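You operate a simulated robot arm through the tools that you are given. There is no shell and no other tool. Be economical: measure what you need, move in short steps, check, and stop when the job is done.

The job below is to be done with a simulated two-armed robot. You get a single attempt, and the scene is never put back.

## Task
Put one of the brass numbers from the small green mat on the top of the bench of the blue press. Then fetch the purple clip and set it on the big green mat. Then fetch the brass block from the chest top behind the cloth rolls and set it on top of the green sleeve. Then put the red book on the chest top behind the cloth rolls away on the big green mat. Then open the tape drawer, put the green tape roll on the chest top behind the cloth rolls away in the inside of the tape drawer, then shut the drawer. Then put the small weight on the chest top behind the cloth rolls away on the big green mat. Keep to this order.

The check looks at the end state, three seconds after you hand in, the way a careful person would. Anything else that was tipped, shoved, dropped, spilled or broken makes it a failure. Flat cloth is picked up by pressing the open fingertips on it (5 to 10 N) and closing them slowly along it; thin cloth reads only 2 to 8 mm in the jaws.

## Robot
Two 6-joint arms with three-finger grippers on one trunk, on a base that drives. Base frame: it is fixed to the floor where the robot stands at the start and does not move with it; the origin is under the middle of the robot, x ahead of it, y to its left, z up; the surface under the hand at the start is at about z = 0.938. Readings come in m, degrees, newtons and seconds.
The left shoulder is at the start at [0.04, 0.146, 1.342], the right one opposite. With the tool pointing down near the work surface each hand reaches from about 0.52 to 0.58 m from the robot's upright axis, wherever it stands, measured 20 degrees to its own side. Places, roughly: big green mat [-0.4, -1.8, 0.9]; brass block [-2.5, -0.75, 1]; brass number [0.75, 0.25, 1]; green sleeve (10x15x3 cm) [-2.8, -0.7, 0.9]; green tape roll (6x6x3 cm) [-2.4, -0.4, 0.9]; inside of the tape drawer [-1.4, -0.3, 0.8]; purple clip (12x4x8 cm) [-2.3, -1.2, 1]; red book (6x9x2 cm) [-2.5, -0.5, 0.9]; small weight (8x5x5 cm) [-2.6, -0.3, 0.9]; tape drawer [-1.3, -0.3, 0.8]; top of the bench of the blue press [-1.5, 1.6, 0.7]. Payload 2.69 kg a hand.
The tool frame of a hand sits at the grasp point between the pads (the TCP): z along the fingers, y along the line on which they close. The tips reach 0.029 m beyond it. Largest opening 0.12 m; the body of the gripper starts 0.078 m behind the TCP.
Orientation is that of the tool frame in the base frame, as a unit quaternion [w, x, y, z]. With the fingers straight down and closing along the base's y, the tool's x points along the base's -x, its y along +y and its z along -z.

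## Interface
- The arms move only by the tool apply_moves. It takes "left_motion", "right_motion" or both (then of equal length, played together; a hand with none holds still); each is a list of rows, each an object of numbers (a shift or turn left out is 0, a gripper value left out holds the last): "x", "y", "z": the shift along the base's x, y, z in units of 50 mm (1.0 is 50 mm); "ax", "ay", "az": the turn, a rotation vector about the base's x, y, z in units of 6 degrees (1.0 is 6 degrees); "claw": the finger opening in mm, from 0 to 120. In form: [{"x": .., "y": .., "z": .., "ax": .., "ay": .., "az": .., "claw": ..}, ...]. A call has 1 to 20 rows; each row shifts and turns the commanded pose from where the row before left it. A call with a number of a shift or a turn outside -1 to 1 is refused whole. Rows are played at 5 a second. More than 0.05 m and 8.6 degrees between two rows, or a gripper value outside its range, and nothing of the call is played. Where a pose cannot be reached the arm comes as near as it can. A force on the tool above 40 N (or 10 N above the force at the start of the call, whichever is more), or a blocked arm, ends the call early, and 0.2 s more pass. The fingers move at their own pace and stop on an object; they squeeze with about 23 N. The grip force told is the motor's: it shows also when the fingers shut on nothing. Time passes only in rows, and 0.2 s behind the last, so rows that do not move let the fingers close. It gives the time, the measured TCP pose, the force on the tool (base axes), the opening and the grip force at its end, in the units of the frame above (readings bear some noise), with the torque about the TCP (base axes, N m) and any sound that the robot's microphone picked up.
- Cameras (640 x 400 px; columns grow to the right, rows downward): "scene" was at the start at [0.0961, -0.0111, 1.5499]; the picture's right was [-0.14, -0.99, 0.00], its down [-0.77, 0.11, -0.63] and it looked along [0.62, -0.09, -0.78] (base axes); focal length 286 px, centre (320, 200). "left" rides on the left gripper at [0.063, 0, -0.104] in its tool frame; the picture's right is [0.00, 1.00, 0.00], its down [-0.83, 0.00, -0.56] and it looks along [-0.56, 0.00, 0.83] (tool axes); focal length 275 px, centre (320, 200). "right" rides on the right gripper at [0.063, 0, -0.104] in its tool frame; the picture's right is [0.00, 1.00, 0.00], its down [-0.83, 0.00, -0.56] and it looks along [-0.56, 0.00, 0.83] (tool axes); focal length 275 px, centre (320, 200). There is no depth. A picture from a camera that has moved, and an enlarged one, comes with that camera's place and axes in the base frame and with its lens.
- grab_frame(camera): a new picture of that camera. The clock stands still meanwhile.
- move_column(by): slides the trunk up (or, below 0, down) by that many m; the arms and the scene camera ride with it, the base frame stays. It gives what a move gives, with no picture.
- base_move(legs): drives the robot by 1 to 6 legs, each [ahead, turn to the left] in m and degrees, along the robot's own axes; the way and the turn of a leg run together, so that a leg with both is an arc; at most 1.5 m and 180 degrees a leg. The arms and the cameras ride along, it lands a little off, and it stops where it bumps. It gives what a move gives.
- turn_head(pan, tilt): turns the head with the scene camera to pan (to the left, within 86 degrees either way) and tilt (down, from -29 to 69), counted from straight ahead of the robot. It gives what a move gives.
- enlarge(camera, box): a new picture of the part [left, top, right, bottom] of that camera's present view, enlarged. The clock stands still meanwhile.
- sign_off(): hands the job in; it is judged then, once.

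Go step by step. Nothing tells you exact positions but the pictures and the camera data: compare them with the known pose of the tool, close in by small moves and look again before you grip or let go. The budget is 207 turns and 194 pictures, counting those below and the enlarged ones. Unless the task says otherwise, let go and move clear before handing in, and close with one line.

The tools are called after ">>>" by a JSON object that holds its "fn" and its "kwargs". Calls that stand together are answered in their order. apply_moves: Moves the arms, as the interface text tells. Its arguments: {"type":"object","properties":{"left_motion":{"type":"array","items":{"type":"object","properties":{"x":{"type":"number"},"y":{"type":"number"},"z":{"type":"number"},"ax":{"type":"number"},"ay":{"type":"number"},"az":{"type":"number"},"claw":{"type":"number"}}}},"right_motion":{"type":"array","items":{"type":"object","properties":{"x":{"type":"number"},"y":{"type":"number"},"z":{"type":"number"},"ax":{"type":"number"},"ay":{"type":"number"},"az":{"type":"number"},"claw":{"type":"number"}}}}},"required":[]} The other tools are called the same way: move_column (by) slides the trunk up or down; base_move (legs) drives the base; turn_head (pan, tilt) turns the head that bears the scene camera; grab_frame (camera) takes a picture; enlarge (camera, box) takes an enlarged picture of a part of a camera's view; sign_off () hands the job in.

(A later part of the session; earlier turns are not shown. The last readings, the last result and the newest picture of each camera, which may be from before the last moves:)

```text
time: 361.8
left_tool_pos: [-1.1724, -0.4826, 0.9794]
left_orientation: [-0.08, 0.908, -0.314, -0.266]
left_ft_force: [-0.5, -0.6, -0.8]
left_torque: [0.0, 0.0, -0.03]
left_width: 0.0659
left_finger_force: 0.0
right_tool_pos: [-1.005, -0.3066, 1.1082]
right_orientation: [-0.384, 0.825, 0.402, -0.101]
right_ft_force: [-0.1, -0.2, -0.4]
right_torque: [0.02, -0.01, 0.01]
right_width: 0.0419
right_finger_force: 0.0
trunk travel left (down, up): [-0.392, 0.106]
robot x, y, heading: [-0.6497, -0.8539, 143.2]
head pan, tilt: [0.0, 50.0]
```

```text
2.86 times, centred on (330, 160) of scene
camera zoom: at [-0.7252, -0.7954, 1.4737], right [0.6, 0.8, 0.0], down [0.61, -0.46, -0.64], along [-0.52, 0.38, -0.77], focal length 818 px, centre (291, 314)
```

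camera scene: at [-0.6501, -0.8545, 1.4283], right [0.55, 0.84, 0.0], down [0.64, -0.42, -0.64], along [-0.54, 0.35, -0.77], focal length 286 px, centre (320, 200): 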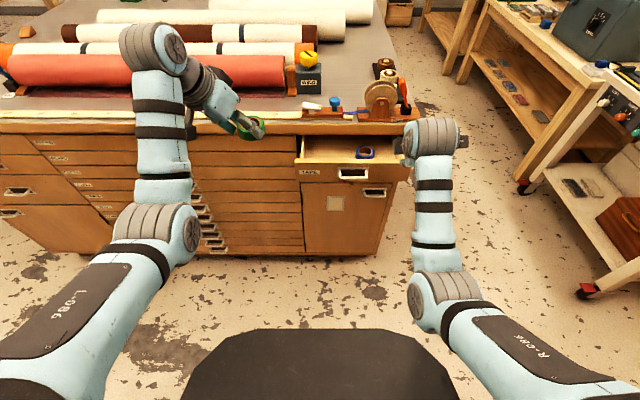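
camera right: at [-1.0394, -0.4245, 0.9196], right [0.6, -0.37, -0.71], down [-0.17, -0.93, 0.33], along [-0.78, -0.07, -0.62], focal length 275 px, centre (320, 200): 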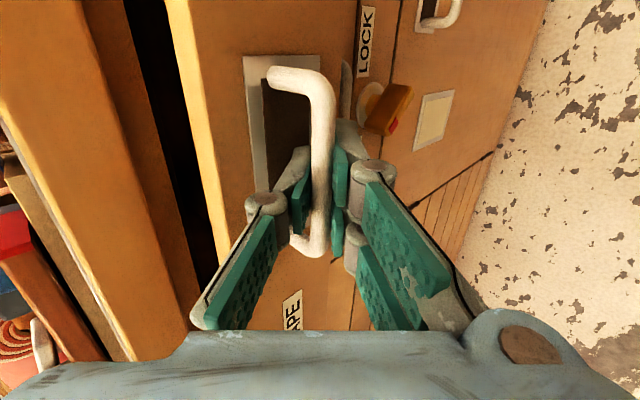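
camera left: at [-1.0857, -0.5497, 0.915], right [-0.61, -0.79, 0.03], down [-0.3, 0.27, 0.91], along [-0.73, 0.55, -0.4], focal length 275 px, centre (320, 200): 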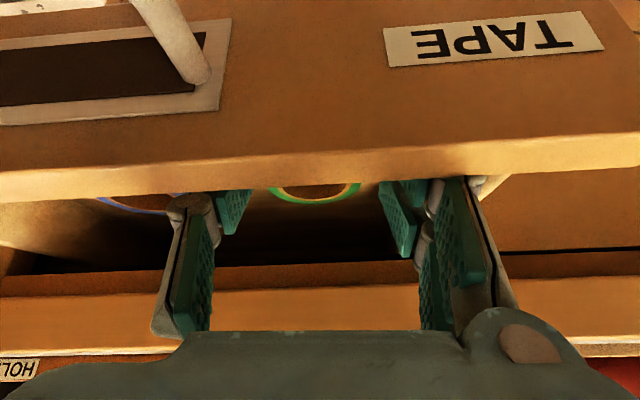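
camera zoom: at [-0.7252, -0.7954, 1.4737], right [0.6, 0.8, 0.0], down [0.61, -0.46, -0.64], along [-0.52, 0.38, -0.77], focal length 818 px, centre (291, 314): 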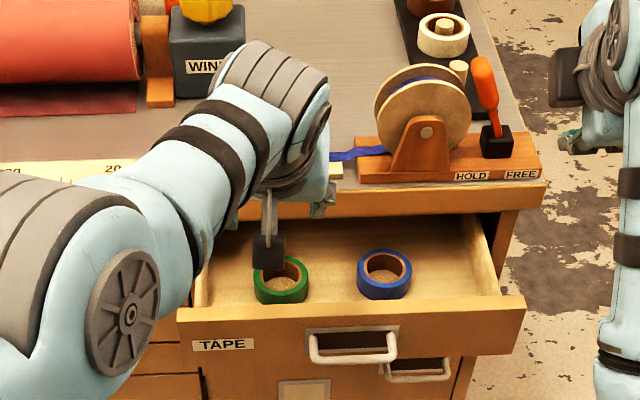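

The green roll lies in the drawer. To close it I'll regrip the pull with the right hand as before: raise the left hand, square the base, back up, and lower the trunk.

>>> {"fn": "apply_moves", "kwargs": {"left_motion": [{"ax": 0.5635, "ay": 0.826, "z": 0.5}, {"ax": 0.5635, "ay": 0.826, "z": 0.5}, {"ax": 0.5635, "ay": 0.826, "z": 0.5}, {"z": 0.6}, {"z": 0.6}, {}]}}

>>> {"fn": "base_move", "kwargs": {"legs": [[0, 2.5], [-0.085, 0]]}}

>>> {"fn": "move_column", "kwargs": {"by": -0.12}}

>>> {"fn": "grab_frame", "kwargs": {"camera": "right"}}

```text
time: 363.2
left_tool_pos: [-1.2112, -0.441, 1.1072]
left_orientation: [-0.118, 0.855, -0.297, -0.408]
left_ft_force: [-1.0, 0.2, -0.1]
left_torque: [-0.02, 0.0, 0.04]
left_width: 0.0663
left_finger_force: 0.1
left hand out of reach, approached as far as the arm can: row 1, 2, 3, 4
right_tool_pos: [-1.0036, -0.3065, 1.1074]
right_orientation: [-0.384, 0.825, 0.402, -0.102]
right_ft_force: [-0.6, 0.1, 0.2]
right_torque: [0.0, 0.0, -0.01]
right_width: 0.0422
right_finger_force: 0.0
trunk travel left (down, up): [-0.392, 0.106]
robot x, y, heading: [-0.6461, -0.8556, 143.6]
head pan, tilt: [0.0, 50.0]
```

```text
time: 364.7
left_tool_pos: [-1.1647, -0.5089, 1.1024]
left_orientation: [-0.108, 0.863, -0.278, -0.408]
left_ft_force: [-0.2, -0.1, -0.2]
left_torque: [-0.01, -0.02, 0.0]
left_width: 0.0661
left_finger_force: 0.1
right_tool_pos: [-0.9637, -0.3658, 1.1028]
right_orientation: [-0.379, 0.817, 0.422, -0.109]
right_ft_force: [-0.5, 0.1, -0.2]
right_torque: [-0.04, -0.07, 0.01]
right_width: 0.0421
right_finger_force: 0.0
trunk travel left (down, up): [-0.392, 0.106]
robot x, y, heading: [-0.5787, -0.9017, 146.0]
head pan, tilt: [0.0, 50.0]
```

```text
time: 366.2
left_tool_pos: [-1.1582, -0.5126, 0.9881]
left_orientation: [-0.109, 0.861, -0.278, -0.411]
left_ft_force: [-0.2, -0.2, -0.2]
left_torque: [0.0, 0.02, -0.01]
left_width: 0.0659
left_finger_force: 0.1
right_tool_pos: [-0.9592, -0.3709, 0.9872]
right_orientation: [-0.383, 0.815, 0.42, -0.112]
right_ft_force: [0.3, -0.2, 0.9]
right_torque: [-0.01, -0.02, -0.03]
right_width: 0.0418
right_finger_force: 0.2
trunk travel left (down, up): [-0.272, 0.226]
robot x, y, heading: [-0.5778, -0.901, 146.0]
head pan, tilt: [0.0, 50.0]
```

```text
45 pictures are left
camera right: at [-0.8665, -0.3783, 1.0694], right [0.6, -0.35, -0.72], down [-0.23, -0.94, 0.26], along [-0.76, 0.01, -0.65], focal length 275 px, centre (320, 200)
```

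right: 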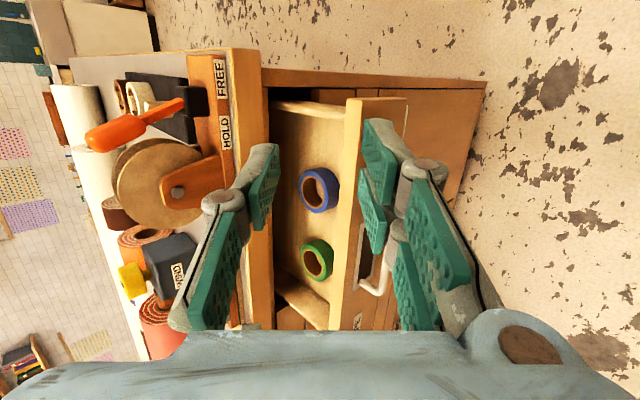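

The rolls lie side by side in the drawer. Move the right hand to the pre-grasp in front of the pull.

>>> {"fn": "apply_moves", "kwargs": {"right_motion": [{"x": -0.435, "y": -0.635, "z": -0.56}, {"x": -0.435, "y": -0.635, "z": -0.56}, {"x": -0.435, "y": -0.635, "z": -0.56}, {"x": -0.435, "y": -0.635, "z": -0.56}, {}]}}

>>> {"fn": "grab_frame", "kwargs": {"camera": "right"}}

```text
time: 367.6
left_tool_pos: [-1.1578, -0.5147, 0.9868]
left_orientation: [-0.109, 0.861, -0.278, -0.411]
left_ft_force: [0.0, 0.1, 0.4]
left_torque: [0.02, 0.01, -0.04]
left_width: 0.0662
left_finger_force: 0.1
right_tool_pos: [-1.0289, -0.4441, 0.8676]
right_orientation: [-0.396, 0.817, 0.41, -0.082]
right_ft_force: [0.3, -1.5, 0.6]
right_torque: [-0.01, 0.03, 0.02]
right_width: 0.042
right_finger_force: 0.1
right hand out of reach, approached as far as the arm can: row 4
trunk travel left (down, up): [-0.272, 0.226]
robot x, y, heading: [-0.5798, -0.9008, 146.0]
head pan, tilt: [0.0, 50.0]
stopped in row 5 (right hand): the arm was blocked; the commanded pose is now the measured one
```

```text
44 pictures are left
camera right: at [-0.939, -0.4595, 0.9519], right [0.61, -0.35, -0.71], down [-0.28, -0.94, 0.21], along [-0.74, 0.07, -0.67], focal length 275 px, centre (320, 200)
```

right: 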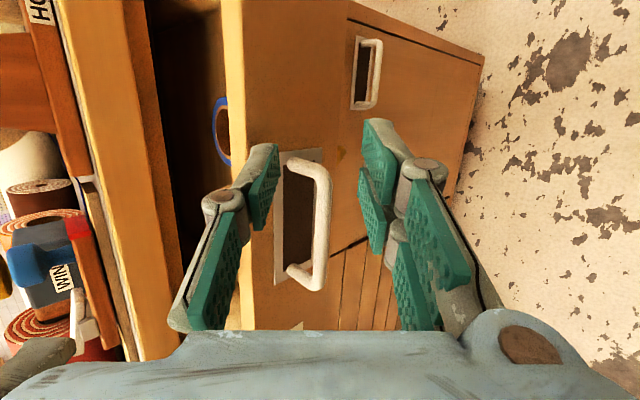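

The arm resists moving further left, so I'll turn the base 3.5° left to bring the hand in line with the pull.

>>> {"fn": "base_move", "kwargs": {"legs": [[0, 3.5]]}}

>>> {"fn": "grab_frame", "kwargs": {"camera": "right"}}

```text
time: 368.4
left_tool_pos: [-1.1798, -0.5493, 0.9871]
left_orientation: [-0.095, 0.87, -0.251, -0.414]
left_ft_force: [-0.4, 0.7, 0.5]
left_torque: [-0.01, -0.03, 0.01]
left_width: 0.0661
left_finger_force: 0.0
right_tool_pos: [-1.055, -0.4734, 0.8671]
right_orientation: [-0.394, 0.805, 0.434, -0.094]
right_ft_force: [0.4, -1.1, 0.3]
right_torque: [-0.03, -0.01, 0.0]
right_width: 0.0421
right_finger_force: 0.2
trunk travel left (down, up): [-0.272, 0.226]
robot x, y, heading: [-0.5804, -0.903, 149.6]
head pan, tilt: [0.0, 50.0]
```

```text
43 pictures are left
camera right: at [-0.9646, -0.482, 0.9506], right [0.63, -0.31, -0.71], down [-0.23, -0.95, 0.21], along [-0.74, 0.03, -0.67], focal length 275 px, centre (320, 200)
```

right: 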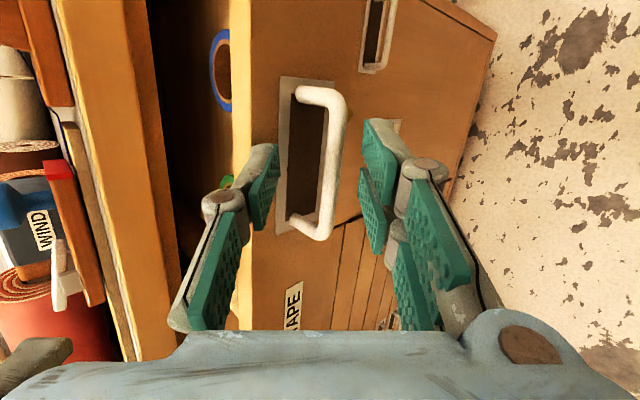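

Aligned. Advance 4 cm along the fingers.

>>> {"fn": "apply_moves", "kwargs": {"right_motion": [{"x": -0.2, "y": 0.22, "z": -0.27}, {"x": -0.2, "y": 0.22, "z": -0.27}, {}]}}

>>> {"fn": "grab_frame", "kwargs": {"camera": "right"}}

```text
time: 369.2
left_tool_pos: [-1.1818, -0.5505, 0.9887]
left_orientation: [-0.096, 0.87, -0.251, -0.414]
left_ft_force: [-0.1, -0.4, -0.5]
left_torque: [-0.04, 0.01, 0.0]
left_width: 0.0662
left_finger_force: 0.0
right_tool_pos: [-1.0757, -0.4515, 0.8417]
right_orientation: [-0.393, 0.805, 0.435, -0.093]
right_ft_force: [0.0, -0.4, -0.1]
right_torque: [-0.01, 0.01, -0.03]
right_width: 0.042
right_finger_force: 0.1
trunk travel left (down, up): [-0.272, 0.226]
robot x, y, heading: [-0.5796, -0.8992, 149.6]
head pan, tilt: [0.0, 50.0]
```

```text
42 pictures are left
camera right: at [-0.9853, -0.461, 0.9244], right [0.63, -0.31, -0.71], down [-0.23, -0.95, 0.21], along [-0.74, 0.03, -0.67], focal length 275 px, centre (320, 200)
```

right: 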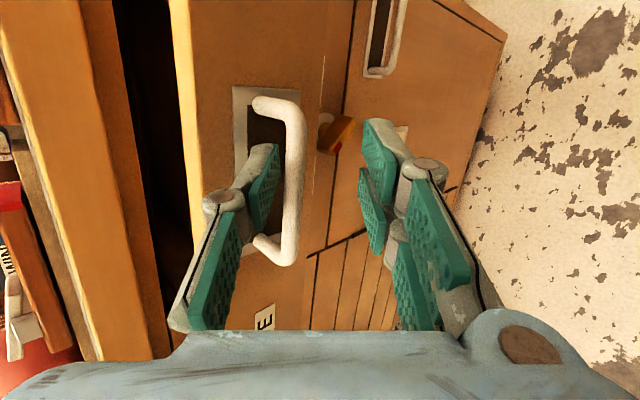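

Now the final 2 cm with the base, as before, then close.

>>> {"fn": "base_move", "kwargs": {"legs": [[0.022, 0]]}}

>>> {"fn": "apply_moves", "kwargs": {"right_motion": [{"claw": 5}, {"claw": 3}, {}, {}]}}

>>> {"fn": "grab_frame", "kwargs": {"camera": "right"}}

```text
time: 370.0
left_tool_pos: [-1.1966, -0.5399, 0.9889]
left_orientation: [-0.096, 0.869, -0.25, -0.415]
left_ft_force: [0.7, 0.4, 0.4]
left_torque: [0.0, 0.01, -0.01]
left_width: 0.0657
left_finger_force: 0.1
right_tool_pos: [-1.092, -0.4419, 0.8425]
right_orientation: [-0.394, 0.804, 0.434, -0.094]
right_ft_force: [1.1, 0.0, -0.1]
right_torque: [-0.07, -0.02, 0.0]
right_width: 0.0422
right_finger_force: 0.3
trunk travel left (down, up): [-0.272, 0.226]
robot x, y, heading: [-0.6006, -0.8927, 149.2]
head pan, tilt: [0.0, 50.0]
```

```text
time: 371.0
left_tool_pos: [-1.1979, -0.5411, 0.9899]
left_orientation: [-0.097, 0.869, -0.251, -0.415]
left_ft_force: [0.9, 0.0, 0.6]
left_torque: [0.0, 0.0, -0.01]
left_width: 0.0659
left_finger_force: 0.1
right_tool_pos: [-1.092, -0.442, 0.8441]
right_orientation: [-0.396, 0.803, 0.434, -0.095]
right_ft_force: [-1.6, -1.9, 23.9]
right_torque: [-0.83, 0.59, -0.6]
right_width: 0.0095
right_finger_force: 37.5
trunk travel left (down, up): [-0.272, 0.226]
robot x, y, heading: [-0.5981, -0.8884, 149.6]
head pan, tilt: [0.0, 50.0]
```

```text
41 pictures are left
camera right: at [-1.0022, -0.4518, 0.9276], right [0.62, -0.31, -0.72], down [-0.22, -0.95, 0.21], along [-0.75, 0.03, -0.66], focal length 275 px, centre (320, 200)
```

right: 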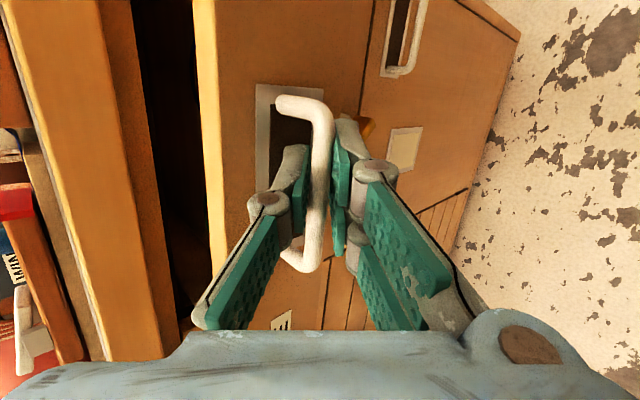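

Gripped firmly. Raise the left hand well clear, then push the drawer in by driving forward.

>>> {"fn": "apply_moves", "kwargs": {"left_motion": [{"ax": 0.5, "ay": 0.86, "z": 0.6}, {"ax": 0.5, "ay": 0.86, "z": 0.6}, {"z": 0.6}, {"z": 0.6}, {"z": 0.6}, {}]}}

>>> {"fn": "base_move", "kwargs": {"legs": [[0.1, 0]]}}

>>> {"fn": "grab_frame", "kwargs": {"camera": "scene"}}

```text
time: 372.4
left_tool_pos: [-1.2151, -0.5368, 1.1393]
left_orientation: [-0.12, 0.822, -0.237, -0.504]
left_ft_force: [-0.3, -0.3, -0.7]
left_torque: [-0.02, 0.0, 0.01]
left_width: 0.066
left_finger_force: 0.2
left hand out of reach, approached as far as the arm can: row 1, 2, 4
right_tool_pos: [-1.0906, -0.4427, 0.8448]
right_orientation: [-0.396, 0.804, 0.434, -0.095]
right_ft_force: [-1.1, -3.1, 28.7]
right_torque: [-0.74, 0.45, -0.79]
right_width: 0.0095
right_finger_force: 36.8
trunk travel left (down, up): [-0.272, 0.226]
robot x, y, heading: [-0.5958, -0.8873, 149.4]
head pan, tilt: [0.0, 50.0]
```

```text
time: 373.6
left_tool_pos: [-1.2934, -0.4874, 1.134]
left_orientation: [-0.117, 0.823, -0.238, -0.502]
left_ft_force: [-0.1, -0.4, 0.5]
left_torque: [0.0, -0.02, 0.03]
left_width: 0.066
left_finger_force: 0.0
right_tool_pos: [-1.1685, -0.3934, 0.8435]
right_orientation: [-0.397, 0.805, 0.432, -0.094]
right_ft_force: [0.8, 2.6, 0.9]
right_torque: [-1.19, 0.74, -0.39]
right_width: 0.0106
right_finger_force: 37.1
trunk travel left (down, up): [-0.272, 0.226]
robot x, y, heading: [-0.6709, -0.8467, 149.4]
head pan, tilt: [0.0, 50.0]
stopped in leg 1: the force on the tool passed its limit at 42 N (the readings are from after the stop); the commanded pose is now the measured one
```

```text
40 pictures are left
camera scene: at [-0.7544, -0.795, 1.3539], right [0.51, 0.86, 0.0], down [0.66, -0.39, -0.64], along [-0.55, 0.33, -0.77], focal length 286 px, centre (320, 200)
```

scene: 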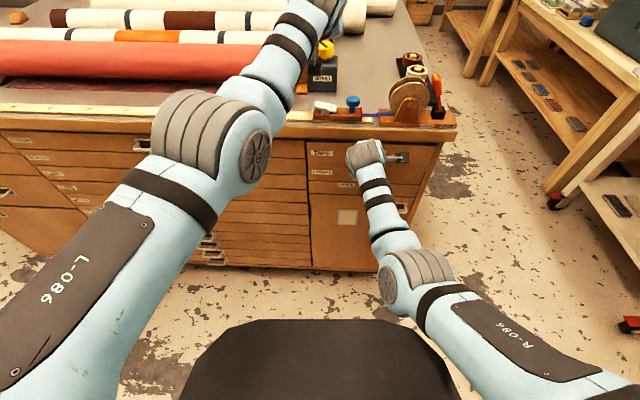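

Nearly shut (~3.5 cm left); the stop was a force spike. Continue gently.

>>> {"fn": "base_move", "kwargs": {"legs": [[0.02, 0]]}}

>>> {"fn": "grab_frame", "kwargs": {"camera": "right"}}

```text
time: 374.4
left_tool_pos: [-1.3032, -0.4814, 1.1371]
left_orientation: [-0.119, 0.822, -0.238, -0.504]
left_ft_force: [-0.8, -0.1, 0.0]
left_torque: [0.03, 0.02, -0.02]
left_width: 0.0661
left_finger_force: 0.0
right_tool_pos: [-1.1736, -0.3878, 0.842]
right_orientation: [-0.392, 0.808, 0.43, -0.09]
right_ft_force: [13.7, -6.5, 7.6]
right_torque: [-1.16, 0.7, -0.58]
right_width: 0.0114
right_finger_force: 38.1
trunk travel left (down, up): [-0.272, 0.226]
robot x, y, heading: [-0.6823, -0.8377, 149.2]
head pan, tilt: [0.0, 50.0]
stopped in leg 1: the force on the tool passed its limit at 86 N (the readings are from after the stop); the commanded pose is now the measured one
```

```text
39 pictures are left
camera right: at [-1.0849, -0.3982, 0.9263], right [0.63, -0.32, -0.71], down [-0.24, -0.95, 0.21], along [-0.74, 0.04, -0.67], focal length 275 px, centre (320, 200)
```

right: 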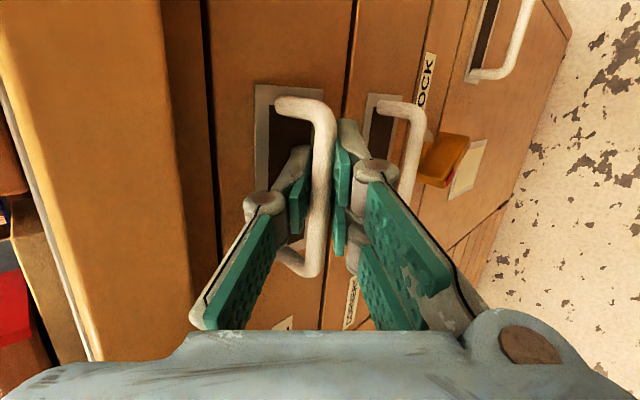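

The drawer front is flush again: it's shut. Release and withdraw.

>>> {"fn": "apply_moves", "kwargs": {"right_motion": [{"claw": 30}, {"claw": 44}, {}, {"x": 0.2, "y": -0.22, "z": 0.27}, {"x": 0.2, "y": -0.22, "z": 0.27}, {"x": 0.2, "y": -0.22, "z": 0.27}, {}]}}

>>> {"fn": "base_move", "kwargs": {"legs": [[-0.08, 0]]}}

>>> {"fn": "move_column", "kwargs": {"by": 0.22}}

>>> {"fn": "grab_frame", "kwargs": {"camera": "scene"}}

```text
time: 376.0
left_tool_pos: [-1.3053, -0.4791, 1.1342]
left_orientation: [-0.118, 0.823, -0.237, -0.503]
left_ft_force: [-0.8, 0.0, 0.4]
left_torque: [0.03, 0.01, 0.0]
left_width: 0.0658
left_finger_force: 0.0
right_tool_pos: [-1.1434, -0.4004, 0.8876]
right_orientation: [-0.405, 0.806, 0.424, -0.079]
right_ft_force: [0.2, 0.5, 0.1]
right_torque: [-0.01, 0.01, -0.01]
right_width: 0.0442
right_finger_force: 0.0
trunk travel left (down, up): [-0.272, 0.226]
robot x, y, heading: [-0.6805, -0.8379, 149.2]
head pan, tilt: [0.0, 50.0]
```

```text
time: 377.1
left_tool_pos: [-1.24, -0.5199, 1.1326]
left_orientation: [-0.118, 0.823, -0.239, -0.501]
left_ft_force: [-0.1, 0.2, 0.8]
left_torque: [-0.02, -0.03, -0.01]
left_width: 0.0659
left_finger_force: 0.2
right_tool_pos: [-1.0718, -0.4392, 0.8808]
right_orientation: [-0.401, 0.808, 0.426, -0.074]
right_ft_force: [-0.1, 2.2, -0.2]
right_torque: [-0.05, -0.02, -0.01]
right_width: 0.044
right_finger_force: 0.1
trunk travel left (down, up): [-0.272, 0.226]
robot x, y, heading: [-0.615, -0.8741, 149.1]
head pan, tilt: [0.0, 50.0]
```

```text
time: 379.4
left_tool_pos: [-1.2384, -0.5195, 1.3536]
left_orientation: [-0.118, 0.823, -0.238, -0.502]
left_ft_force: [0.2, -0.4, -1.0]
left_torque: [0.02, 0.01, -0.02]
left_width: 0.066
left_finger_force: 0.0
right_tool_pos: [-1.0704, -0.436, 1.1013]
right_orientation: [-0.404, 0.808, 0.423, -0.07]
right_ft_force: [0.7, -0.6, 0.0]
right_torque: [0.01, 0.01, 0.02]
right_width: 0.0442
right_finger_force: 0.1
trunk travel left (down, up): [-0.492, 0.006]
robot x, y, heading: [-0.6129, -0.8773, 149.2]
head pan, tilt: [0.0, 50.0]
```

```text
38 pictures are left
camera scene: at [-0.6984, -0.8291, 1.5739], right [0.51, 0.86, 0.0], down [0.66, -0.39, -0.64], along [-0.55, 0.33, -0.77], focal length 286 px, centre (320, 200)
```

scene: 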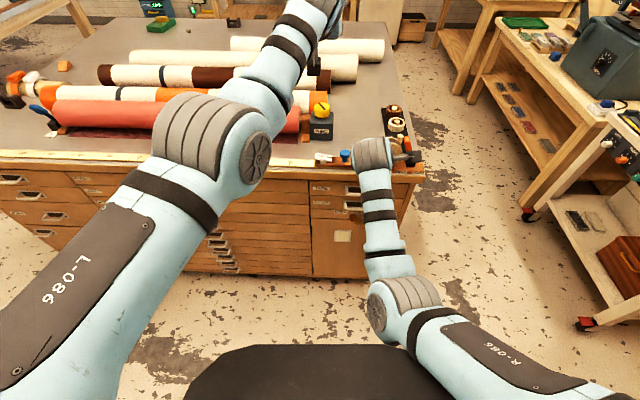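

Check the drawer closeness with a zoom.

>>> {"fn": "enlarge", "kwargs": {"camera": "scene", "box": [280, 140, 440, 240]}}

```text
4.00 times, centred on (360, 190) of scene
camera zoom: at [-0.6984, -0.8291, 1.5739], right [0.51, 0.86, 0.0], down [0.66, -0.39, -0.64], along [-0.55, 0.33, -0.77], focal length 1145 px, centre (160, 240)
```

zoom: 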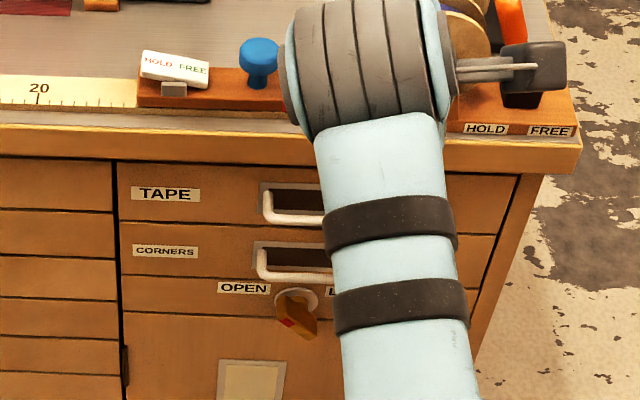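

The tape drawer is shut. Last item: the small weight. Drive around the far end of the chest again.

>>> {"fn": "base_move", "kwargs": {"legs": [[0.1, 0], [0, 78.3], [1.4, 0], [0.5, 0], [0, -81]]}}

>>> {"fn": "base_move", "kwargs": {"legs": [[1.4, 0], [0.93, 0], [0, -90], [1.1, 0], [0, -90]]}}

>>> {"fn": "grab_frame", "kwargs": {"camera": "scene"}}

```text
time: 396.6
left_tool_pos: [-2.5966, -1.8311, 1.3537]
left_orientation: [-0.133, 0.816, -0.263, -0.498]
left_ft_force: [0.6, -0.4, 0.3]
left_torque: [0.0, 0.01, -0.01]
left_width: 0.0661
left_finger_force: 0.1
right_tool_pos: [-2.4248, -1.7593, 1.1028]
right_orientation: [-0.407, 0.82, 0.398, -0.06]
right_ft_force: [0.3, 0.7, -0.5]
right_torque: [-0.01, 0.0, -0.02]
right_width: 0.0441
right_finger_force: 0.0
trunk travel left (down, up): [-0.492, 0.006]
robot x, y, heading: [-1.9977, -2.2251, 145.5]
head pan, tilt: [0.0, 50.0]
```

```text
time: 420.9
left_tool_pos: [-2.6859, -0.4427, 1.354]
left_orientation: [0.496, 0.272, 0.813, -0.139]
left_ft_force: [-0.5, 0.5, 0.3]
left_torque: [0.02, 0.02, 0.02]
left_width: 0.0657
left_finger_force: 0.1
right_tool_pos: [-2.8622, -0.5135, 1.1027]
right_orientation: [0.054, -0.39, 0.824, -0.407]
right_ft_force: [-0.1, -0.7, -0.4]
right_torque: [-0.01, 0.02, -0.02]
right_width: 0.0441
right_finger_force: 0.1
trunk travel left (down, up): [-0.492, 0.006]
robot x, y, heading: [-3.276, -0.031, -35.4]
head pan, tilt: [0.0, 50.0]
```

```text
36 pictures are left
camera scene: at [-3.1974, -0.0892, 1.5737], right [-0.58, -0.81, 0.0], down [-0.62, 0.45, -0.64], along [0.52, -0.37, -0.77], focal length 286 px, centre (320, 200)
```

scene: 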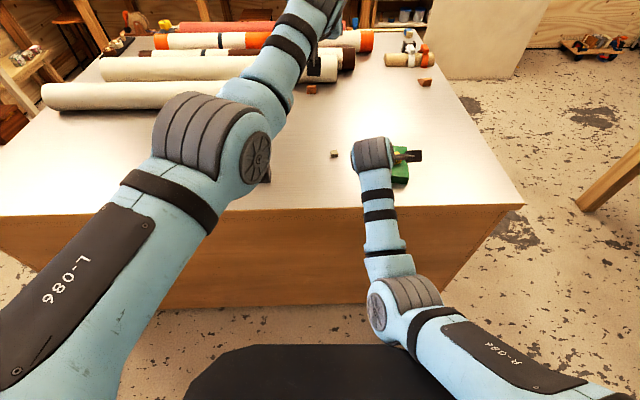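

The weight is 0.73 m ahead, 0.11 m left, hidden behind my left elbow. I'll bring the left hand down to point nearly straight down and look.

>>> {"fn": "apply_moves", "kwargs": {"left_motion": [{"ax": 0.579, "ay": 0.815, "x": -0.23, "y": 0.166, "z": -0.6, "claw": 100}, {"ax": 0.579, "ay": 0.815, "x": -0.23, "y": 0.166, "z": -0.7}, {"ax": 0.579, "ay": 0.815, "x": -0.23, "y": 0.166, "z": -0.7}, {"ax": 0.579, "ay": 0.815, "x": -0.23, "y": 0.166, "z": -0.7}, {"ax": 0.579, "ay": 0.815, "x": -0.23, "y": 0.166, "z": -0.7}, {"ax": 0.579, "ay": 0.815, "x": -0.23, "y": 0.166, "z": -0.7}, {"ax": 0.579, "ay": 0.815, "x": -0.23, "y": 0.166, "z": -0.7}, {}]}}

>>> {"fn": "grab_frame", "kwargs": {"camera": "left"}}

```text
time: 422.7
left_tool_pos: [-2.7693, -0.3732, 1.1131]
left_orientation: [0.17, 0.317, 0.932, -0.04]
left_ft_force: [0.3, 0.0, 0.0]
left_torque: [0.01, 0.0, 0.0]
left_width: 0.0997
left_finger_force: 0.0
left hand out of reach, approached as far as the arm can: row 3, 6, 7
right_tool_pos: [-2.8615, -0.5142, 1.1028]
right_orientation: [0.054, -0.389, 0.824, -0.408]
right_ft_force: [0.0, 0.1, 0.3]
right_torque: [-0.01, -0.02, 0.01]
right_width: 0.0442
right_finger_force: 0.0
trunk travel left (down, up): [-0.492, 0.006]
robot x, y, heading: [-3.2796, -0.0352, -35.4]
head pan, tilt: [0.0, 50.0]
```

```text
35 pictures are left
camera left: at [-2.846, -0.317, 1.1898], right [0.61, 0.79, 0.03], down [0.45, -0.38, 0.81], along [0.65, -0.47, -0.59], focal length 275 px, centre (320, 200)
```

left: 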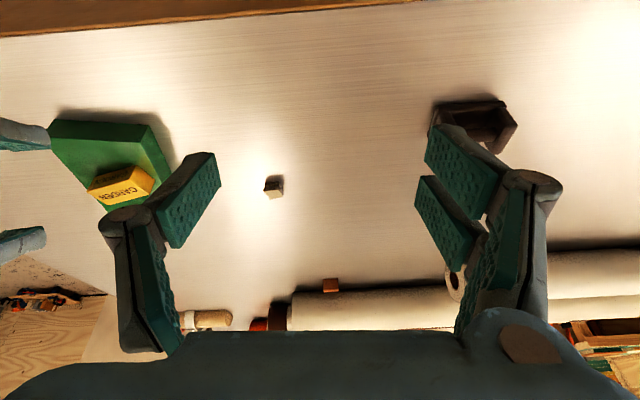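

The weight is at about (-2.60, -0.30). Roll ahead 0.1 m and slide the left hand 15 cm left over it.

>>> {"fn": "base_move", "kwargs": {"legs": [[0.1, 0]]}}

>>> {"fn": "apply_moves", "kwargs": {"left_motion": [{"x": 0.45, "y": 0.63}, {"x": 0.45, "y": 0.63}, {"x": 0.45, "y": 0.63}, {"x": 0.45, "y": 0.63}, {}]}}

>>> {"fn": "grab_frame", "kwargs": {"camera": "left"}}

```text
time: 423.8
left_tool_pos: [-2.6932, -0.4297, 1.1186]
left_orientation: [0.175, 0.316, 0.932, -0.041]
left_ft_force: [0.0, -0.4, 1.7]
left_torque: [0.01, -0.01, -0.01]
left_width: 0.0999
left_finger_force: 0.2
right_tool_pos: [-2.7942, -0.5718, 1.1076]
right_orientation: [0.05, -0.385, 0.823, -0.413]
right_ft_force: [1.6, 0.6, -4.6]
right_torque: [-0.3, -0.11, -0.11]
right_width: 0.044
right_finger_force: 0.1
trunk travel left (down, up): [-0.492, 0.006]
robot x, y, heading: [-3.1988, -0.0935, -35.5]
head pan, tilt: [0.0, 50.0]
```

```text
time: 425.0
left_tool_pos: [-2.5733, -0.3335, 1.1144]
left_orientation: [0.17, 0.316, 0.933, -0.04]
left_ft_force: [0.3, 0.2, -0.1]
left_torque: [0.03, 0.0, 0.02]
left_width: 0.0999
left_finger_force: 0.0
left hand out of reach, approached as far as the arm can: row 1, 2, 3, 4
right_tool_pos: [-2.7888, -0.5775, 1.1046]
right_orientation: [0.049, -0.386, 0.824, -0.413]
right_ft_force: [-0.2, 0.5, -0.5]
right_torque: [-0.01, 0.03, 0.02]
right_width: 0.044
right_finger_force: 0.1
trunk travel left (down, up): [-0.492, 0.006]
robot x, y, heading: [-3.1956, -0.0901, -35.3]
head pan, tilt: [0.0, 50.0]
```

```text
34 pictures are left
camera left: at [-2.6509, -0.2787, 1.1893], right [0.61, 0.79, 0.04], down [0.45, -0.38, 0.81], along [0.65, -0.47, -0.59], focal length 275 px, centre (320, 200)
```

left: 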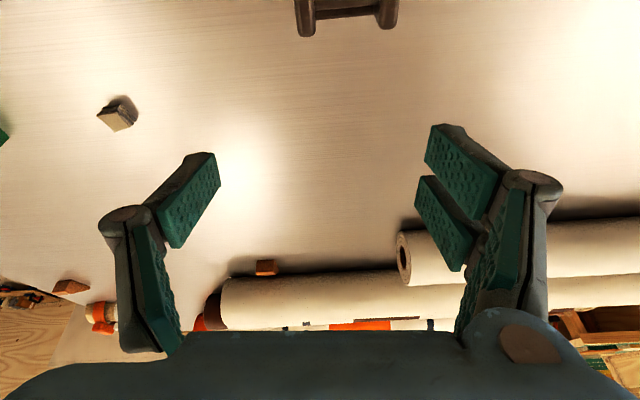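

The weight's long axis (8 cm) lines up with my jaws; centre about (-2.58, -0.298). Back up 3 cm, shift left 2.5 cm, and come down a little.

>>> {"fn": "base_move", "kwargs": {"legs": [[-0.03, 0]]}}

>>> {"fn": "apply_moves", "kwargs": {"left_motion": [{"x": 0.15, "y": 0.2, "claw": 108}, {"x": 0.14, "y": 0.21}, {"z": -0.6}, {}]}}

>>> {"fn": "grab_frame", "kwargs": {"camera": "left"}}

```text
time: 425.9
left_tool_pos: [-2.5953, -0.3186, 1.1105]
left_orientation: [0.168, 0.316, 0.933, -0.039]
left_ft_force: [-0.7, -1.1, -0.9]
left_torque: [0.08, 0.01, -0.02]
left_width: 0.0999
left_finger_force: 0.1
right_tool_pos: [-2.8095, -0.5626, 1.101]
right_orientation: [0.046, -0.387, 0.824, -0.411]
right_ft_force: [0.5, -0.3, 0.2]
right_torque: [0.05, 0.0, -0.01]
right_width: 0.0441
right_finger_force: 0.1
trunk travel left (down, up): [-0.492, 0.006]
robot x, y, heading: [-3.2206, -0.0727, -35.7]
head pan, tilt: [0.0, 50.0]
```

```text
time: 426.9
left_tool_pos: [-2.5858, -0.2943, 1.0861]
left_orientation: [0.172, 0.316, 0.932, -0.039]
left_ft_force: [-1.0, 0.2, -0.1]
left_torque: [-0.02, 0.01, -0.04]
left_width: 0.108
left_finger_force: 0.0
right_tool_pos: [-2.8163, -0.5595, 1.1059]
right_orientation: [0.048, -0.385, 0.824, -0.414]
right_ft_force: [0.4, 0.7, -0.4]
right_torque: [0.01, 0.02, -0.02]
right_width: 0.0441
right_finger_force: 0.0
trunk travel left (down, up): [-0.492, 0.006]
robot x, y, heading: [-3.2222, -0.0741, -35.5]
head pan, tilt: [0.0, 50.0]
```

```text
33 pictures are left
camera left: at [-2.6638, -0.2398, 1.1614], right [0.61, 0.79, 0.04], down [0.45, -0.38, 0.81], along [0.66, -0.47, -0.59], focal length 275 px, centre (320, 200)
```

left: 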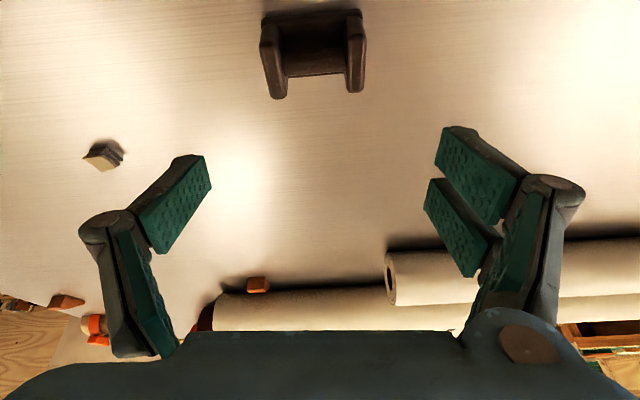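

Centred over the weight. Descend with the arm.

>>> {"fn": "apply_moves", "kwargs": {"left_motion": [{"y": -0.08, "z": -0.6}, {"z": -0.6}, {"z": -0.6}, {}]}}

>>> {"fn": "grab_frame", "kwargs": {"camera": "left"}}

```text
time: 427.9
left_tool_pos: [-2.5991, -0.2868, 1.0094]
left_orientation: [0.172, 0.316, 0.932, -0.04]
left_ft_force: [-0.3, 0.5, 0.1]
left_torque: [-0.03, -0.03, -0.01]
left_width: 0.1083
left_finger_force: 0.0
left hand out of reach, approached as far as the arm can: row 1, 2, 3
right_tool_pos: [-2.816, -0.5598, 1.1053]
right_orientation: [0.046, -0.385, 0.823, -0.414]
right_ft_force: [0.0, 0.1, -0.3]
right_torque: [0.0, 0.02, 0.0]
right_width: 0.0438
right_finger_force: 0.0
trunk travel left (down, up): [-0.492, 0.006]
robot x, y, heading: [-3.2225, -0.073, -35.4]
head pan, tilt: [0.0, 50.0]
```

```text
32 pictures are left
camera left: at [-2.6767, -0.2316, 1.0847], right [0.61, 0.79, 0.04], down [0.45, -0.38, 0.81], along [0.66, -0.47, -0.59], focal length 275 px, centre (320, 200)
```

left: 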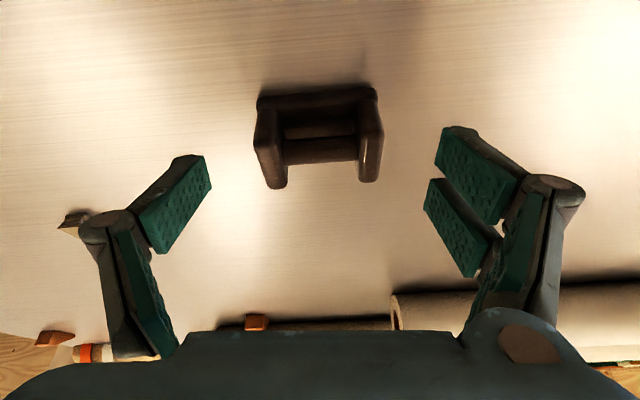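

The reach limit pulled it back ~1.5 cm; compensate with 3 cm of base motion and continue down.

>>> {"fn": "base_move", "kwargs": {"legs": [[0.03, 0]]}}

>>> {"fn": "apply_moves", "kwargs": {"left_motion": [{"z": -0.4}, {"z": -0.3}, {"z": -0.15}, {}]}}

>>> {"fn": "grab_frame", "kwargs": {"camera": "left"}}

```text
time: 428.7
left_tool_pos: [-2.5795, -0.3006, 1.0131]
left_orientation: [0.174, 0.315, 0.932, -0.04]
left_ft_force: [-0.7, 0.3, 0.0]
left_torque: [-0.05, -0.06, -0.03]
left_width: 0.108
left_finger_force: 0.1
right_tool_pos: [-2.7966, -0.5729, 1.1088]
right_orientation: [0.049, -0.385, 0.822, -0.417]
right_ft_force: [-0.7, -0.2, 1.2]
right_torque: [-0.03, -0.07, 0.04]
right_width: 0.0442
right_finger_force: 0.0
trunk travel left (down, up): [-0.492, 0.006]
robot x, y, heading: [-3.1954, -0.0913, -35.5]
head pan, tilt: [0.0, 50.0]
```

```text
time: 429.7
left_tool_pos: [-2.5836, -0.2956, 0.9693]
left_orientation: [0.171, 0.316, 0.932, -0.039]
left_ft_force: [0.6, 0.0, -0.3]
left_torque: [-0.01, 0.01, -0.01]
left_width: 0.1082
left_finger_force: 0.0
left hand out of reach, approached as far as the arm can: row 1, 2
right_tool_pos: [-2.7911, -0.5783, 1.1063]
right_orientation: [0.047, -0.385, 0.824, -0.413]
right_ft_force: [-0.2, 0.3, 0.2]
right_torque: [0.0, -0.01, -0.01]
right_width: 0.0442
right_finger_force: 0.0
trunk travel left (down, up): [-0.492, 0.006]
robot x, y, heading: [-3.1963, -0.0902, -35.5]
head pan, tilt: [0.0, 50.0]
```

```text
31 pictures are left
camera left: at [-2.6612, -0.2413, 1.0461], right [0.61, 0.8, 0.04], down [0.45, -0.38, 0.81], along [0.66, -0.47, -0.59], focal length 275 px, centre (320, 200)
```

left: 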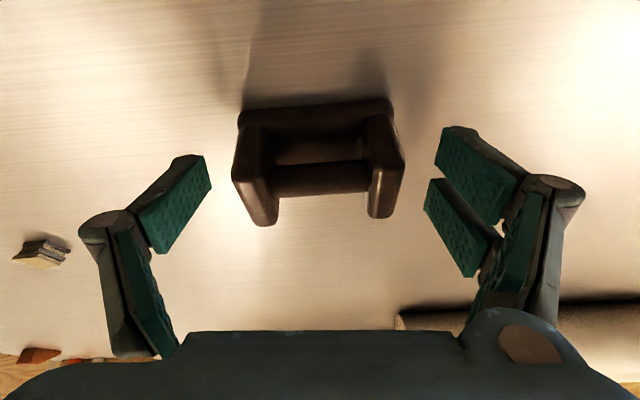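

Well straddled. Close on the weight's ends.

>>> {"fn": "apply_moves", "kwargs": {"left_motion": [{"z": -0.08}, {"claw": 70}, {"claw": 70}, {}, {}]}}

>>> {"fn": "apply_moves", "kwargs": {"left_motion": [{"z": 0.3}, {"z": 0.5}, {"z": 0.6}, {}]}}

>>> {"fn": "grab_frame", "kwargs": {"camera": "left"}}

```text
time: 430.9
left_tool_pos: [-2.5852, -0.2958, 0.9692]
left_orientation: [0.172, 0.316, 0.932, -0.041]
left_ft_force: [0.9, -1.1, 5.4]
left_torque: [-0.39, 0.29, 0.1]
left_width: 0.0752
left_finger_force: 23.0
left hand out of reach, approached as far as the arm can: row 1
right_tool_pos: [-2.7918, -0.5778, 1.1063]
right_orientation: [0.047, -0.386, 0.824, -0.413]
right_ft_force: [-0.2, -0.3, 0.3]
right_torque: [0.0, 0.01, 0.0]
right_width: 0.044
right_finger_force: 0.1
trunk travel left (down, up): [-0.492, 0.006]
robot x, y, heading: [-3.1964, -0.0919, -35.4]
head pan, tilt: [0.0, 50.0]
```

```text
time: 431.9
left_tool_pos: [-2.5846, -0.295, 1.0378]
left_orientation: [0.171, 0.316, 0.932, -0.04]
left_ft_force: [-0.2, 0.1, -5.2]
left_torque: [0.02, 0.07, 0.0]
left_width: 0.0746
left_finger_force: 22.7
right_tool_pos: [-2.7905, -0.5779, 1.1038]
right_orientation: [0.047, -0.387, 0.823, -0.413]
right_ft_force: [-0.4, -0.3, -0.2]
right_torque: [0.01, 0.0, 0.02]
right_width: 0.0441
right_finger_force: 0.0
trunk travel left (down, up): [-0.492, 0.006]
robot x, y, heading: [-3.1968, -0.0914, -35.5]
head pan, tilt: [0.0, 50.0]
```

```text
30 pictures are left
camera left: at [-2.6622, -0.2397, 1.1129], right [0.61, 0.8, 0.04], down [0.45, -0.38, 0.81], along [0.65, -0.47, -0.59], focal length 275 px, centre (320, 200)
```

left: 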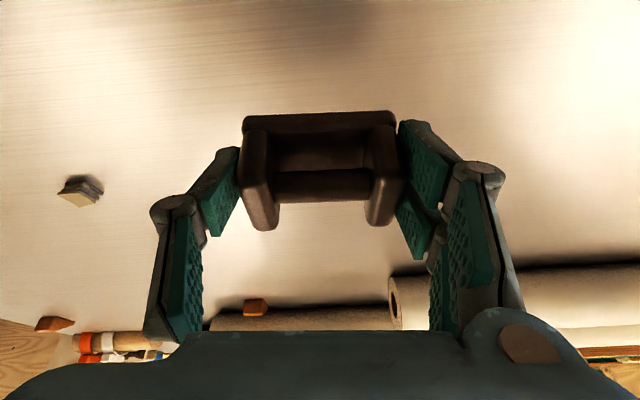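

The weight is held (75 mm, ~0.5 kg). Lift and drive back to the mat.

>>> {"fn": "apply_moves", "kwargs": {"left_motion": [{"z": 0.6}, {"z": 0.5}, {}]}}

>>> {"fn": "base_move", "kwargs": {"legs": [[-0.13, 0], [0, -88], [1.12, 0], [0, 90], [1.2, 0], [0.94, 0]]}}

>>> {"fn": "base_move", "kwargs": {"legs": [[0, 79.4], [1.2, 0], [0.43, 0], [0, -79.4]]}}

>>> {"fn": "grab_frame", "kwargs": {"camera": "scene"}}

```text
time: 432.7
left_tool_pos: [-2.5845, -0.2945, 1.0926]
left_orientation: [0.171, 0.316, 0.933, -0.038]
left_ft_force: [0.3, 0.6, -6.0]
left_torque: [0.03, 0.08, -0.03]
left_width: 0.0746
left_finger_force: 23.2
right_tool_pos: [-2.7896, -0.5769, 1.1043]
right_orientation: [0.047, -0.387, 0.823, -0.413]
right_ft_force: [0.7, 0.3, 0.7]
right_torque: [-0.04, 0.01, -0.03]
right_width: 0.0441
right_finger_force: 0.0
trunk travel left (down, up): [-0.492, 0.006]
robot x, y, heading: [-3.1939, -0.0894, -35.9]
head pan, tilt: [0.0, 50.0]
```

```text
time: 457.0
left_tool_pos: [-1.4833, -2.2602, 1.0929]
left_orientation: [0.172, 0.288, 0.941, -0.034]
left_ft_force: [0.3, 0.6, -5.2]
left_torque: [0.06, 0.0, -0.07]
left_width: 0.0735
left_finger_force: 23.2
right_tool_pos: [-1.6717, -2.5567, 1.1053]
right_orientation: [0.059, -0.41, 0.812, -0.412]
right_ft_force: [-0.3, -0.8, 0.4]
right_torque: [0.0, 0.01, -0.03]
right_width: 0.0441
right_finger_force: 0.1
trunk travel left (down, up): [-0.492, 0.006]
robot x, y, heading: [-2.1038, -2.0967, -31.8]
head pan, tilt: [0.0, 50.0]
```

```text
time: 472.1
left_tool_pos: [-0.3796, -1.0763, 1.0914]
left_orientation: [0.172, 0.292, 0.94, -0.035]
left_ft_force: [-0.1, -0.6, -5.3]
left_torque: [0.07, 0.06, 0.02]
left_width: 0.0735
left_finger_force: 23.1
right_tool_pos: [-0.5707, -1.369, 1.1052]
right_orientation: [0.058, -0.406, 0.813, -0.413]
right_ft_force: [0.1, 0.3, 0.4]
right_torque: [0.03, -0.02, 0.0]
right_width: 0.0439
right_finger_force: 0.0
trunk travel left (down, up): [-0.492, 0.006]
robot x, y, heading: [-0.9975, -0.9053, -32.3]
head pan, tilt: [0.0, 50.0]
```

```text
29 pictures are left
camera scene: at [-0.9161, -0.9558, 1.5736], right [-0.54, -0.84, 0.0], down [-0.65, 0.41, -0.64], along [0.54, -0.35, -0.77], focal length 286 px, centre (320, 200)
```

scene: 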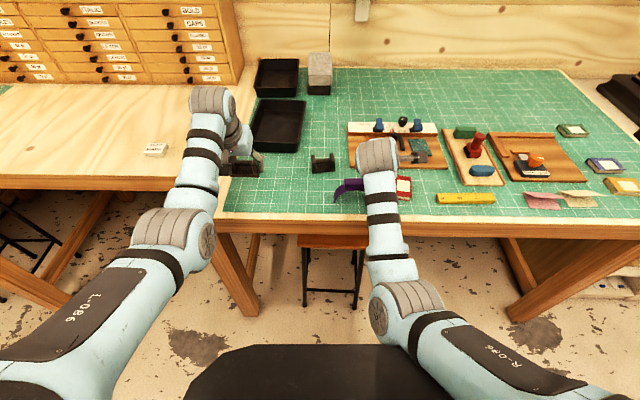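

Free mat lies left of the purple clip; target (-0.39, -1.175). Roll 4.5 cm ahead and slide the weight 9 cm right.

>>> {"fn": "base_move", "kwargs": {"legs": [[0.045, 0]]}}

>>> {"fn": "apply_moves", "kwargs": {"left_motion": [{"x": -0.35, "y": -0.48}, {"x": -0.35, "y": -0.48}, {"x": -0.34, "y": -0.48}, {}], "right_motion": [{"x": -0.3, "y": -0.45}, {"x": -0.3, "y": -0.45}, {}, {}]}}

>>> {"fn": "grab_frame", "kwargs": {"camera": "scene"}}

>>> {"fn": "grab_frame", "kwargs": {"camera": "left"}}

```text
time: 473.1
left_tool_pos: [-0.3448, -1.0994, 1.0933]
left_orientation: [0.174, 0.292, 0.94, -0.036]
left_ft_force: [2.0, -1.8, -9.5]
left_torque: [0.12, 0.12, 0.0]
left_width: 0.0736
left_finger_force: 22.8
right_tool_pos: [-0.5374, -1.3964, 1.1113]
right_orientation: [0.054, -0.402, 0.813, -0.417]
right_ft_force: [0.9, 0.5, -2.3]
right_torque: [-0.21, -0.07, -0.1]
right_width: 0.044
right_finger_force: 0.1
trunk travel left (down, up): [-0.492, 0.006]
robot x, y, heading: [-0.9605, -0.9297, -32.7]
head pan, tilt: [0.0, 50.0]
```

```text
time: 474.1
left_tool_pos: [-0.3991, -1.1684, 1.0945]
left_orientation: [0.175, 0.291, 0.94, -0.036]
left_ft_force: [0.6, 0.1, -5.4]
left_torque: [0.01, 0.1, -0.02]
left_width: 0.0738
left_finger_force: 23.0
right_tool_pos: [-0.57, -1.4379, 1.1122]
right_orientation: [0.056, -0.403, 0.811, -0.42]
right_ft_force: [0.0, 0.3, -0.8]
right_torque: [0.03, 0.0, -0.02]
right_width: 0.0441
right_finger_force: 0.1
trunk travel left (down, up): [-0.492, 0.006]
robot x, y, heading: [-0.9612, -0.9279, -32.7]
head pan, tilt: [0.0, 50.0]
```

```text
28 pictures are left
camera scene: at [-0.8789, -0.9788, 1.5738], right [-0.54, -0.84, 0.0], down [-0.65, 0.41, -0.64], along [0.54, -0.35, -0.77], focal length 286 px, centre (320, 200)
```

scene: 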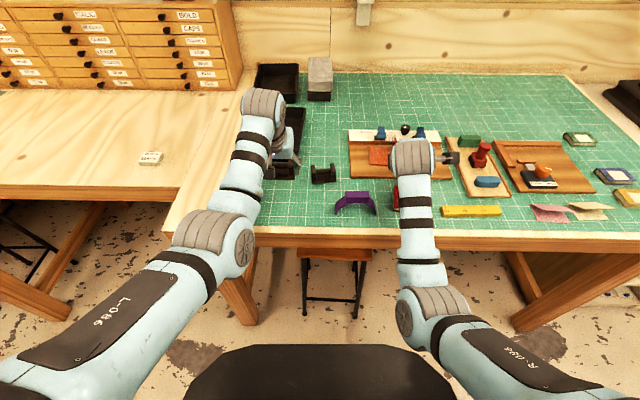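

```text
27 pictures are left
camera left: at [-0.4794, -1.117, 1.1696], right [0.56, 0.82, 0.04], down [0.47, -0.35, 0.81], along [0.68, -0.44, -0.59], focal length 275 px, centre (320, 200)
```

left: 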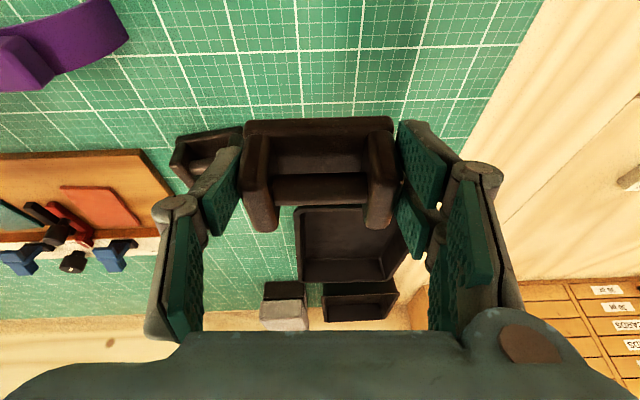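

The spot under the weight is clear. Lower to just above the mat.

>>> {"fn": "apply_moves", "kwargs": {"left_motion": [{"z": -0.6}, {"z": -0.6}, {"z": -0.6}, {"z": -0.2}, {}]}}

>>> {"fn": "enlarge", "kwargs": {"camera": "scene", "box": [220, 130, 400, 250]}}

>>> {"fn": "grab_frame", "kwargs": {"camera": "left"}}

```text
time: 475.2
left_tool_pos: [-0.3989, -1.1701, 0.9945]
left_orientation: [0.174, 0.292, 0.94, -0.035]
left_ft_force: [-0.2, 0.5, -5.5]
left_torque: [0.04, 0.05, -0.02]
left_width: 0.0732
left_finger_force: 23.0
right_tool_pos: [-0.5698, -1.4408, 1.1104]
right_orientation: [0.057, -0.402, 0.812, -0.419]
right_ft_force: [-0.4, -0.2, -0.8]
right_torque: [0.0, 0.0, 0.03]
right_width: 0.0439
right_finger_force: 0.1
trunk travel left (down, up): [-0.492, 0.006]
robot x, y, heading: [-0.9601, -0.932, -32.7]
head pan, tilt: [0.0, 50.0]
```

```text
3.33 times, centred on (310, 190) of scene
camera zoom: at [-0.8785, -0.981, 1.5737], right [-0.54, -0.84, 0.0], down [-0.65, 0.41, -0.64], along [0.54, -0.35, -0.77], focal length 954 px, centre (353, 233)
```

zoom: 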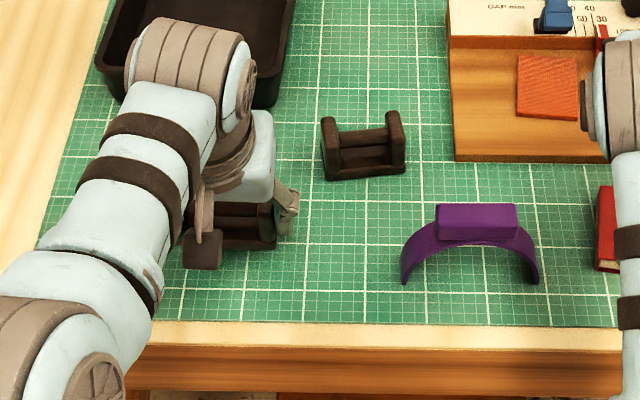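

```text
25 pictures are left
camera left: at [-0.4793, -1.1191, 1.0704], right [0.57, 0.82, 0.04], down [0.47, -0.36, 0.81], along [0.68, -0.44, -0.59], focal length 275 px, centre (320, 200)
```

left: 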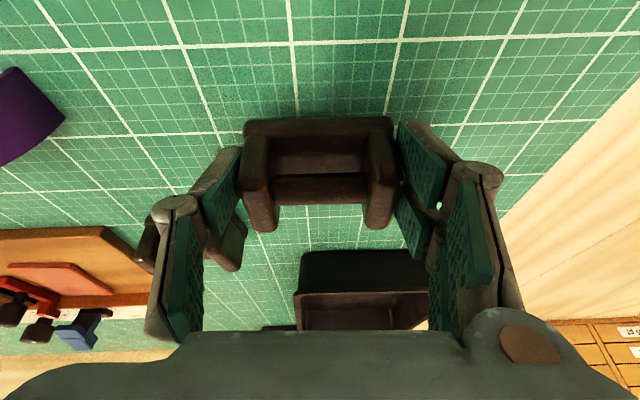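

Lower the last centimetre and a half.

>>> {"fn": "apply_moves", "kwargs": {"left_motion": [{"z": -0.12}, {"z": -0.1}, {"z": -0.06}, {"z": -0.05}, {}]}}

```text
time: 476.4
left_tool_pos: [-0.3985, -1.1695, 0.9784]
left_orientation: [0.173, 0.292, 0.94, -0.036]
left_ft_force: [-0.5, 0.5, -3.9]
left_torque: [0.03, 0.11, -0.02]
left_width: 0.0735
left_finger_force: 22.8
right_tool_pos: [-0.5692, -1.4411, 1.112]
right_orientation: [0.056, -0.402, 0.812, -0.419]
right_ft_force: [-0.2, 0.7, -0.1]
right_torque: [-0.01, 0.03, 0.02]
right_width: 0.0442
right_finger_force: 0.0
trunk travel left (down, up): [-0.492, 0.006]
robot x, y, heading: [-0.9653, -0.9289, -32.5]
head pan, tilt: [0.0, 50.0]
```

>>> {"fn": "apply_moves", "kwargs": {"left_motion": [{"z": -0.05}, {"z": -0.04}, {"z": -0.03}, {}]}}

>>> {"fn": "enlarge", "kwargs": {"camera": "left", "box": [180, 60, 460, 260]}}

```text
time: 477.4
left_tool_pos: [-0.3987, -1.1709, 0.976]
left_orientation: [0.178, 0.291, 0.939, -0.037]
left_ft_force: [8.5, -4.3, 27.5]
left_torque: [-0.55, 0.33, 0.17]
left_width: 0.0744
left_finger_force: 22.8
right_tool_pos: [-0.5723, -1.4388, 1.113]
right_orientation: [0.057, -0.402, 0.812, -0.42]
right_ft_force: [0.3, 0.8, 0.5]
right_torque: [0.0, 0.02, 0.0]
right_width: 0.0436
right_finger_force: 0.1
trunk travel left (down, up): [-0.492, 0.006]
robot x, y, heading: [-0.9609, -0.931, -33.0]
head pan, tilt: [0.0, 50.0]
```

```text
2.00 times, centred on (320, 160) of left
camera zoom: at [-0.4796, -1.1189, 1.0507], right [0.56, 0.82, 0.04], down [0.46, -0.35, 0.82], along [0.68, -0.44, -0.58], focal length 551 px, centre (320, 280)
```

zoom: 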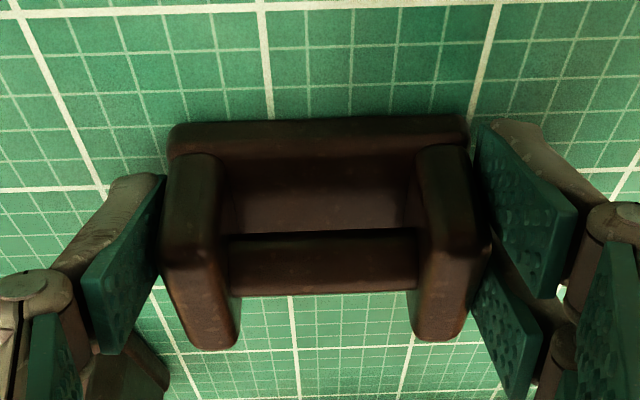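

The weight stands on the mat (27 N contact). Ease 2 mm, open, and rise.

>>> {"fn": "apply_moves", "kwargs": {"left_motion": [{"z": 0.05}, {"claw": 84}, {"claw": 94}, {}, {"z": 0.4}, {"z": 0.6}, {"z": 0.6}, {"z": 0.4}, {}]}}

>>> {"fn": "grab_frame", "kwargs": {"camera": "left"}}

```text
time: 479.4
left_tool_pos: [-0.3986, -1.1703, 1.0767]
left_orientation: [0.174, 0.292, 0.94, -0.036]
left_ft_force: [-0.2, 0.1, -0.5]
left_torque: [0.02, 0.04, -0.02]
left_width: 0.094
left_finger_force: 0.1
right_tool_pos: [-0.569, -1.4401, 1.111]
right_orientation: [0.056, -0.402, 0.812, -0.418]
right_ft_force: [0.9, 0.2, -0.4]
right_torque: [0.03, 0.01, -0.02]
right_width: 0.0438
right_finger_force: 0.0
trunk travel left (down, up): [-0.492, 0.006]
robot x, y, heading: [-0.9601, -0.9281, -32.6]
head pan, tilt: [0.0, 50.0]
```

```text
23 pictures are left
camera left: at [-0.4797, -1.1187, 1.1509], right [0.57, 0.82, 0.04], down [0.47, -0.36, 0.81], along [0.68, -0.44, -0.59], focal length 275 px, centre (320, 200)
```

left: 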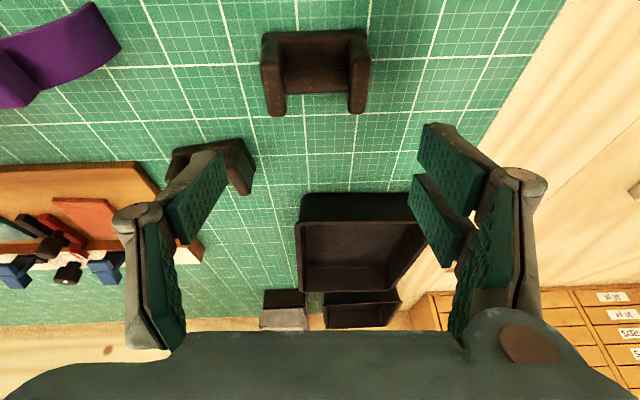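

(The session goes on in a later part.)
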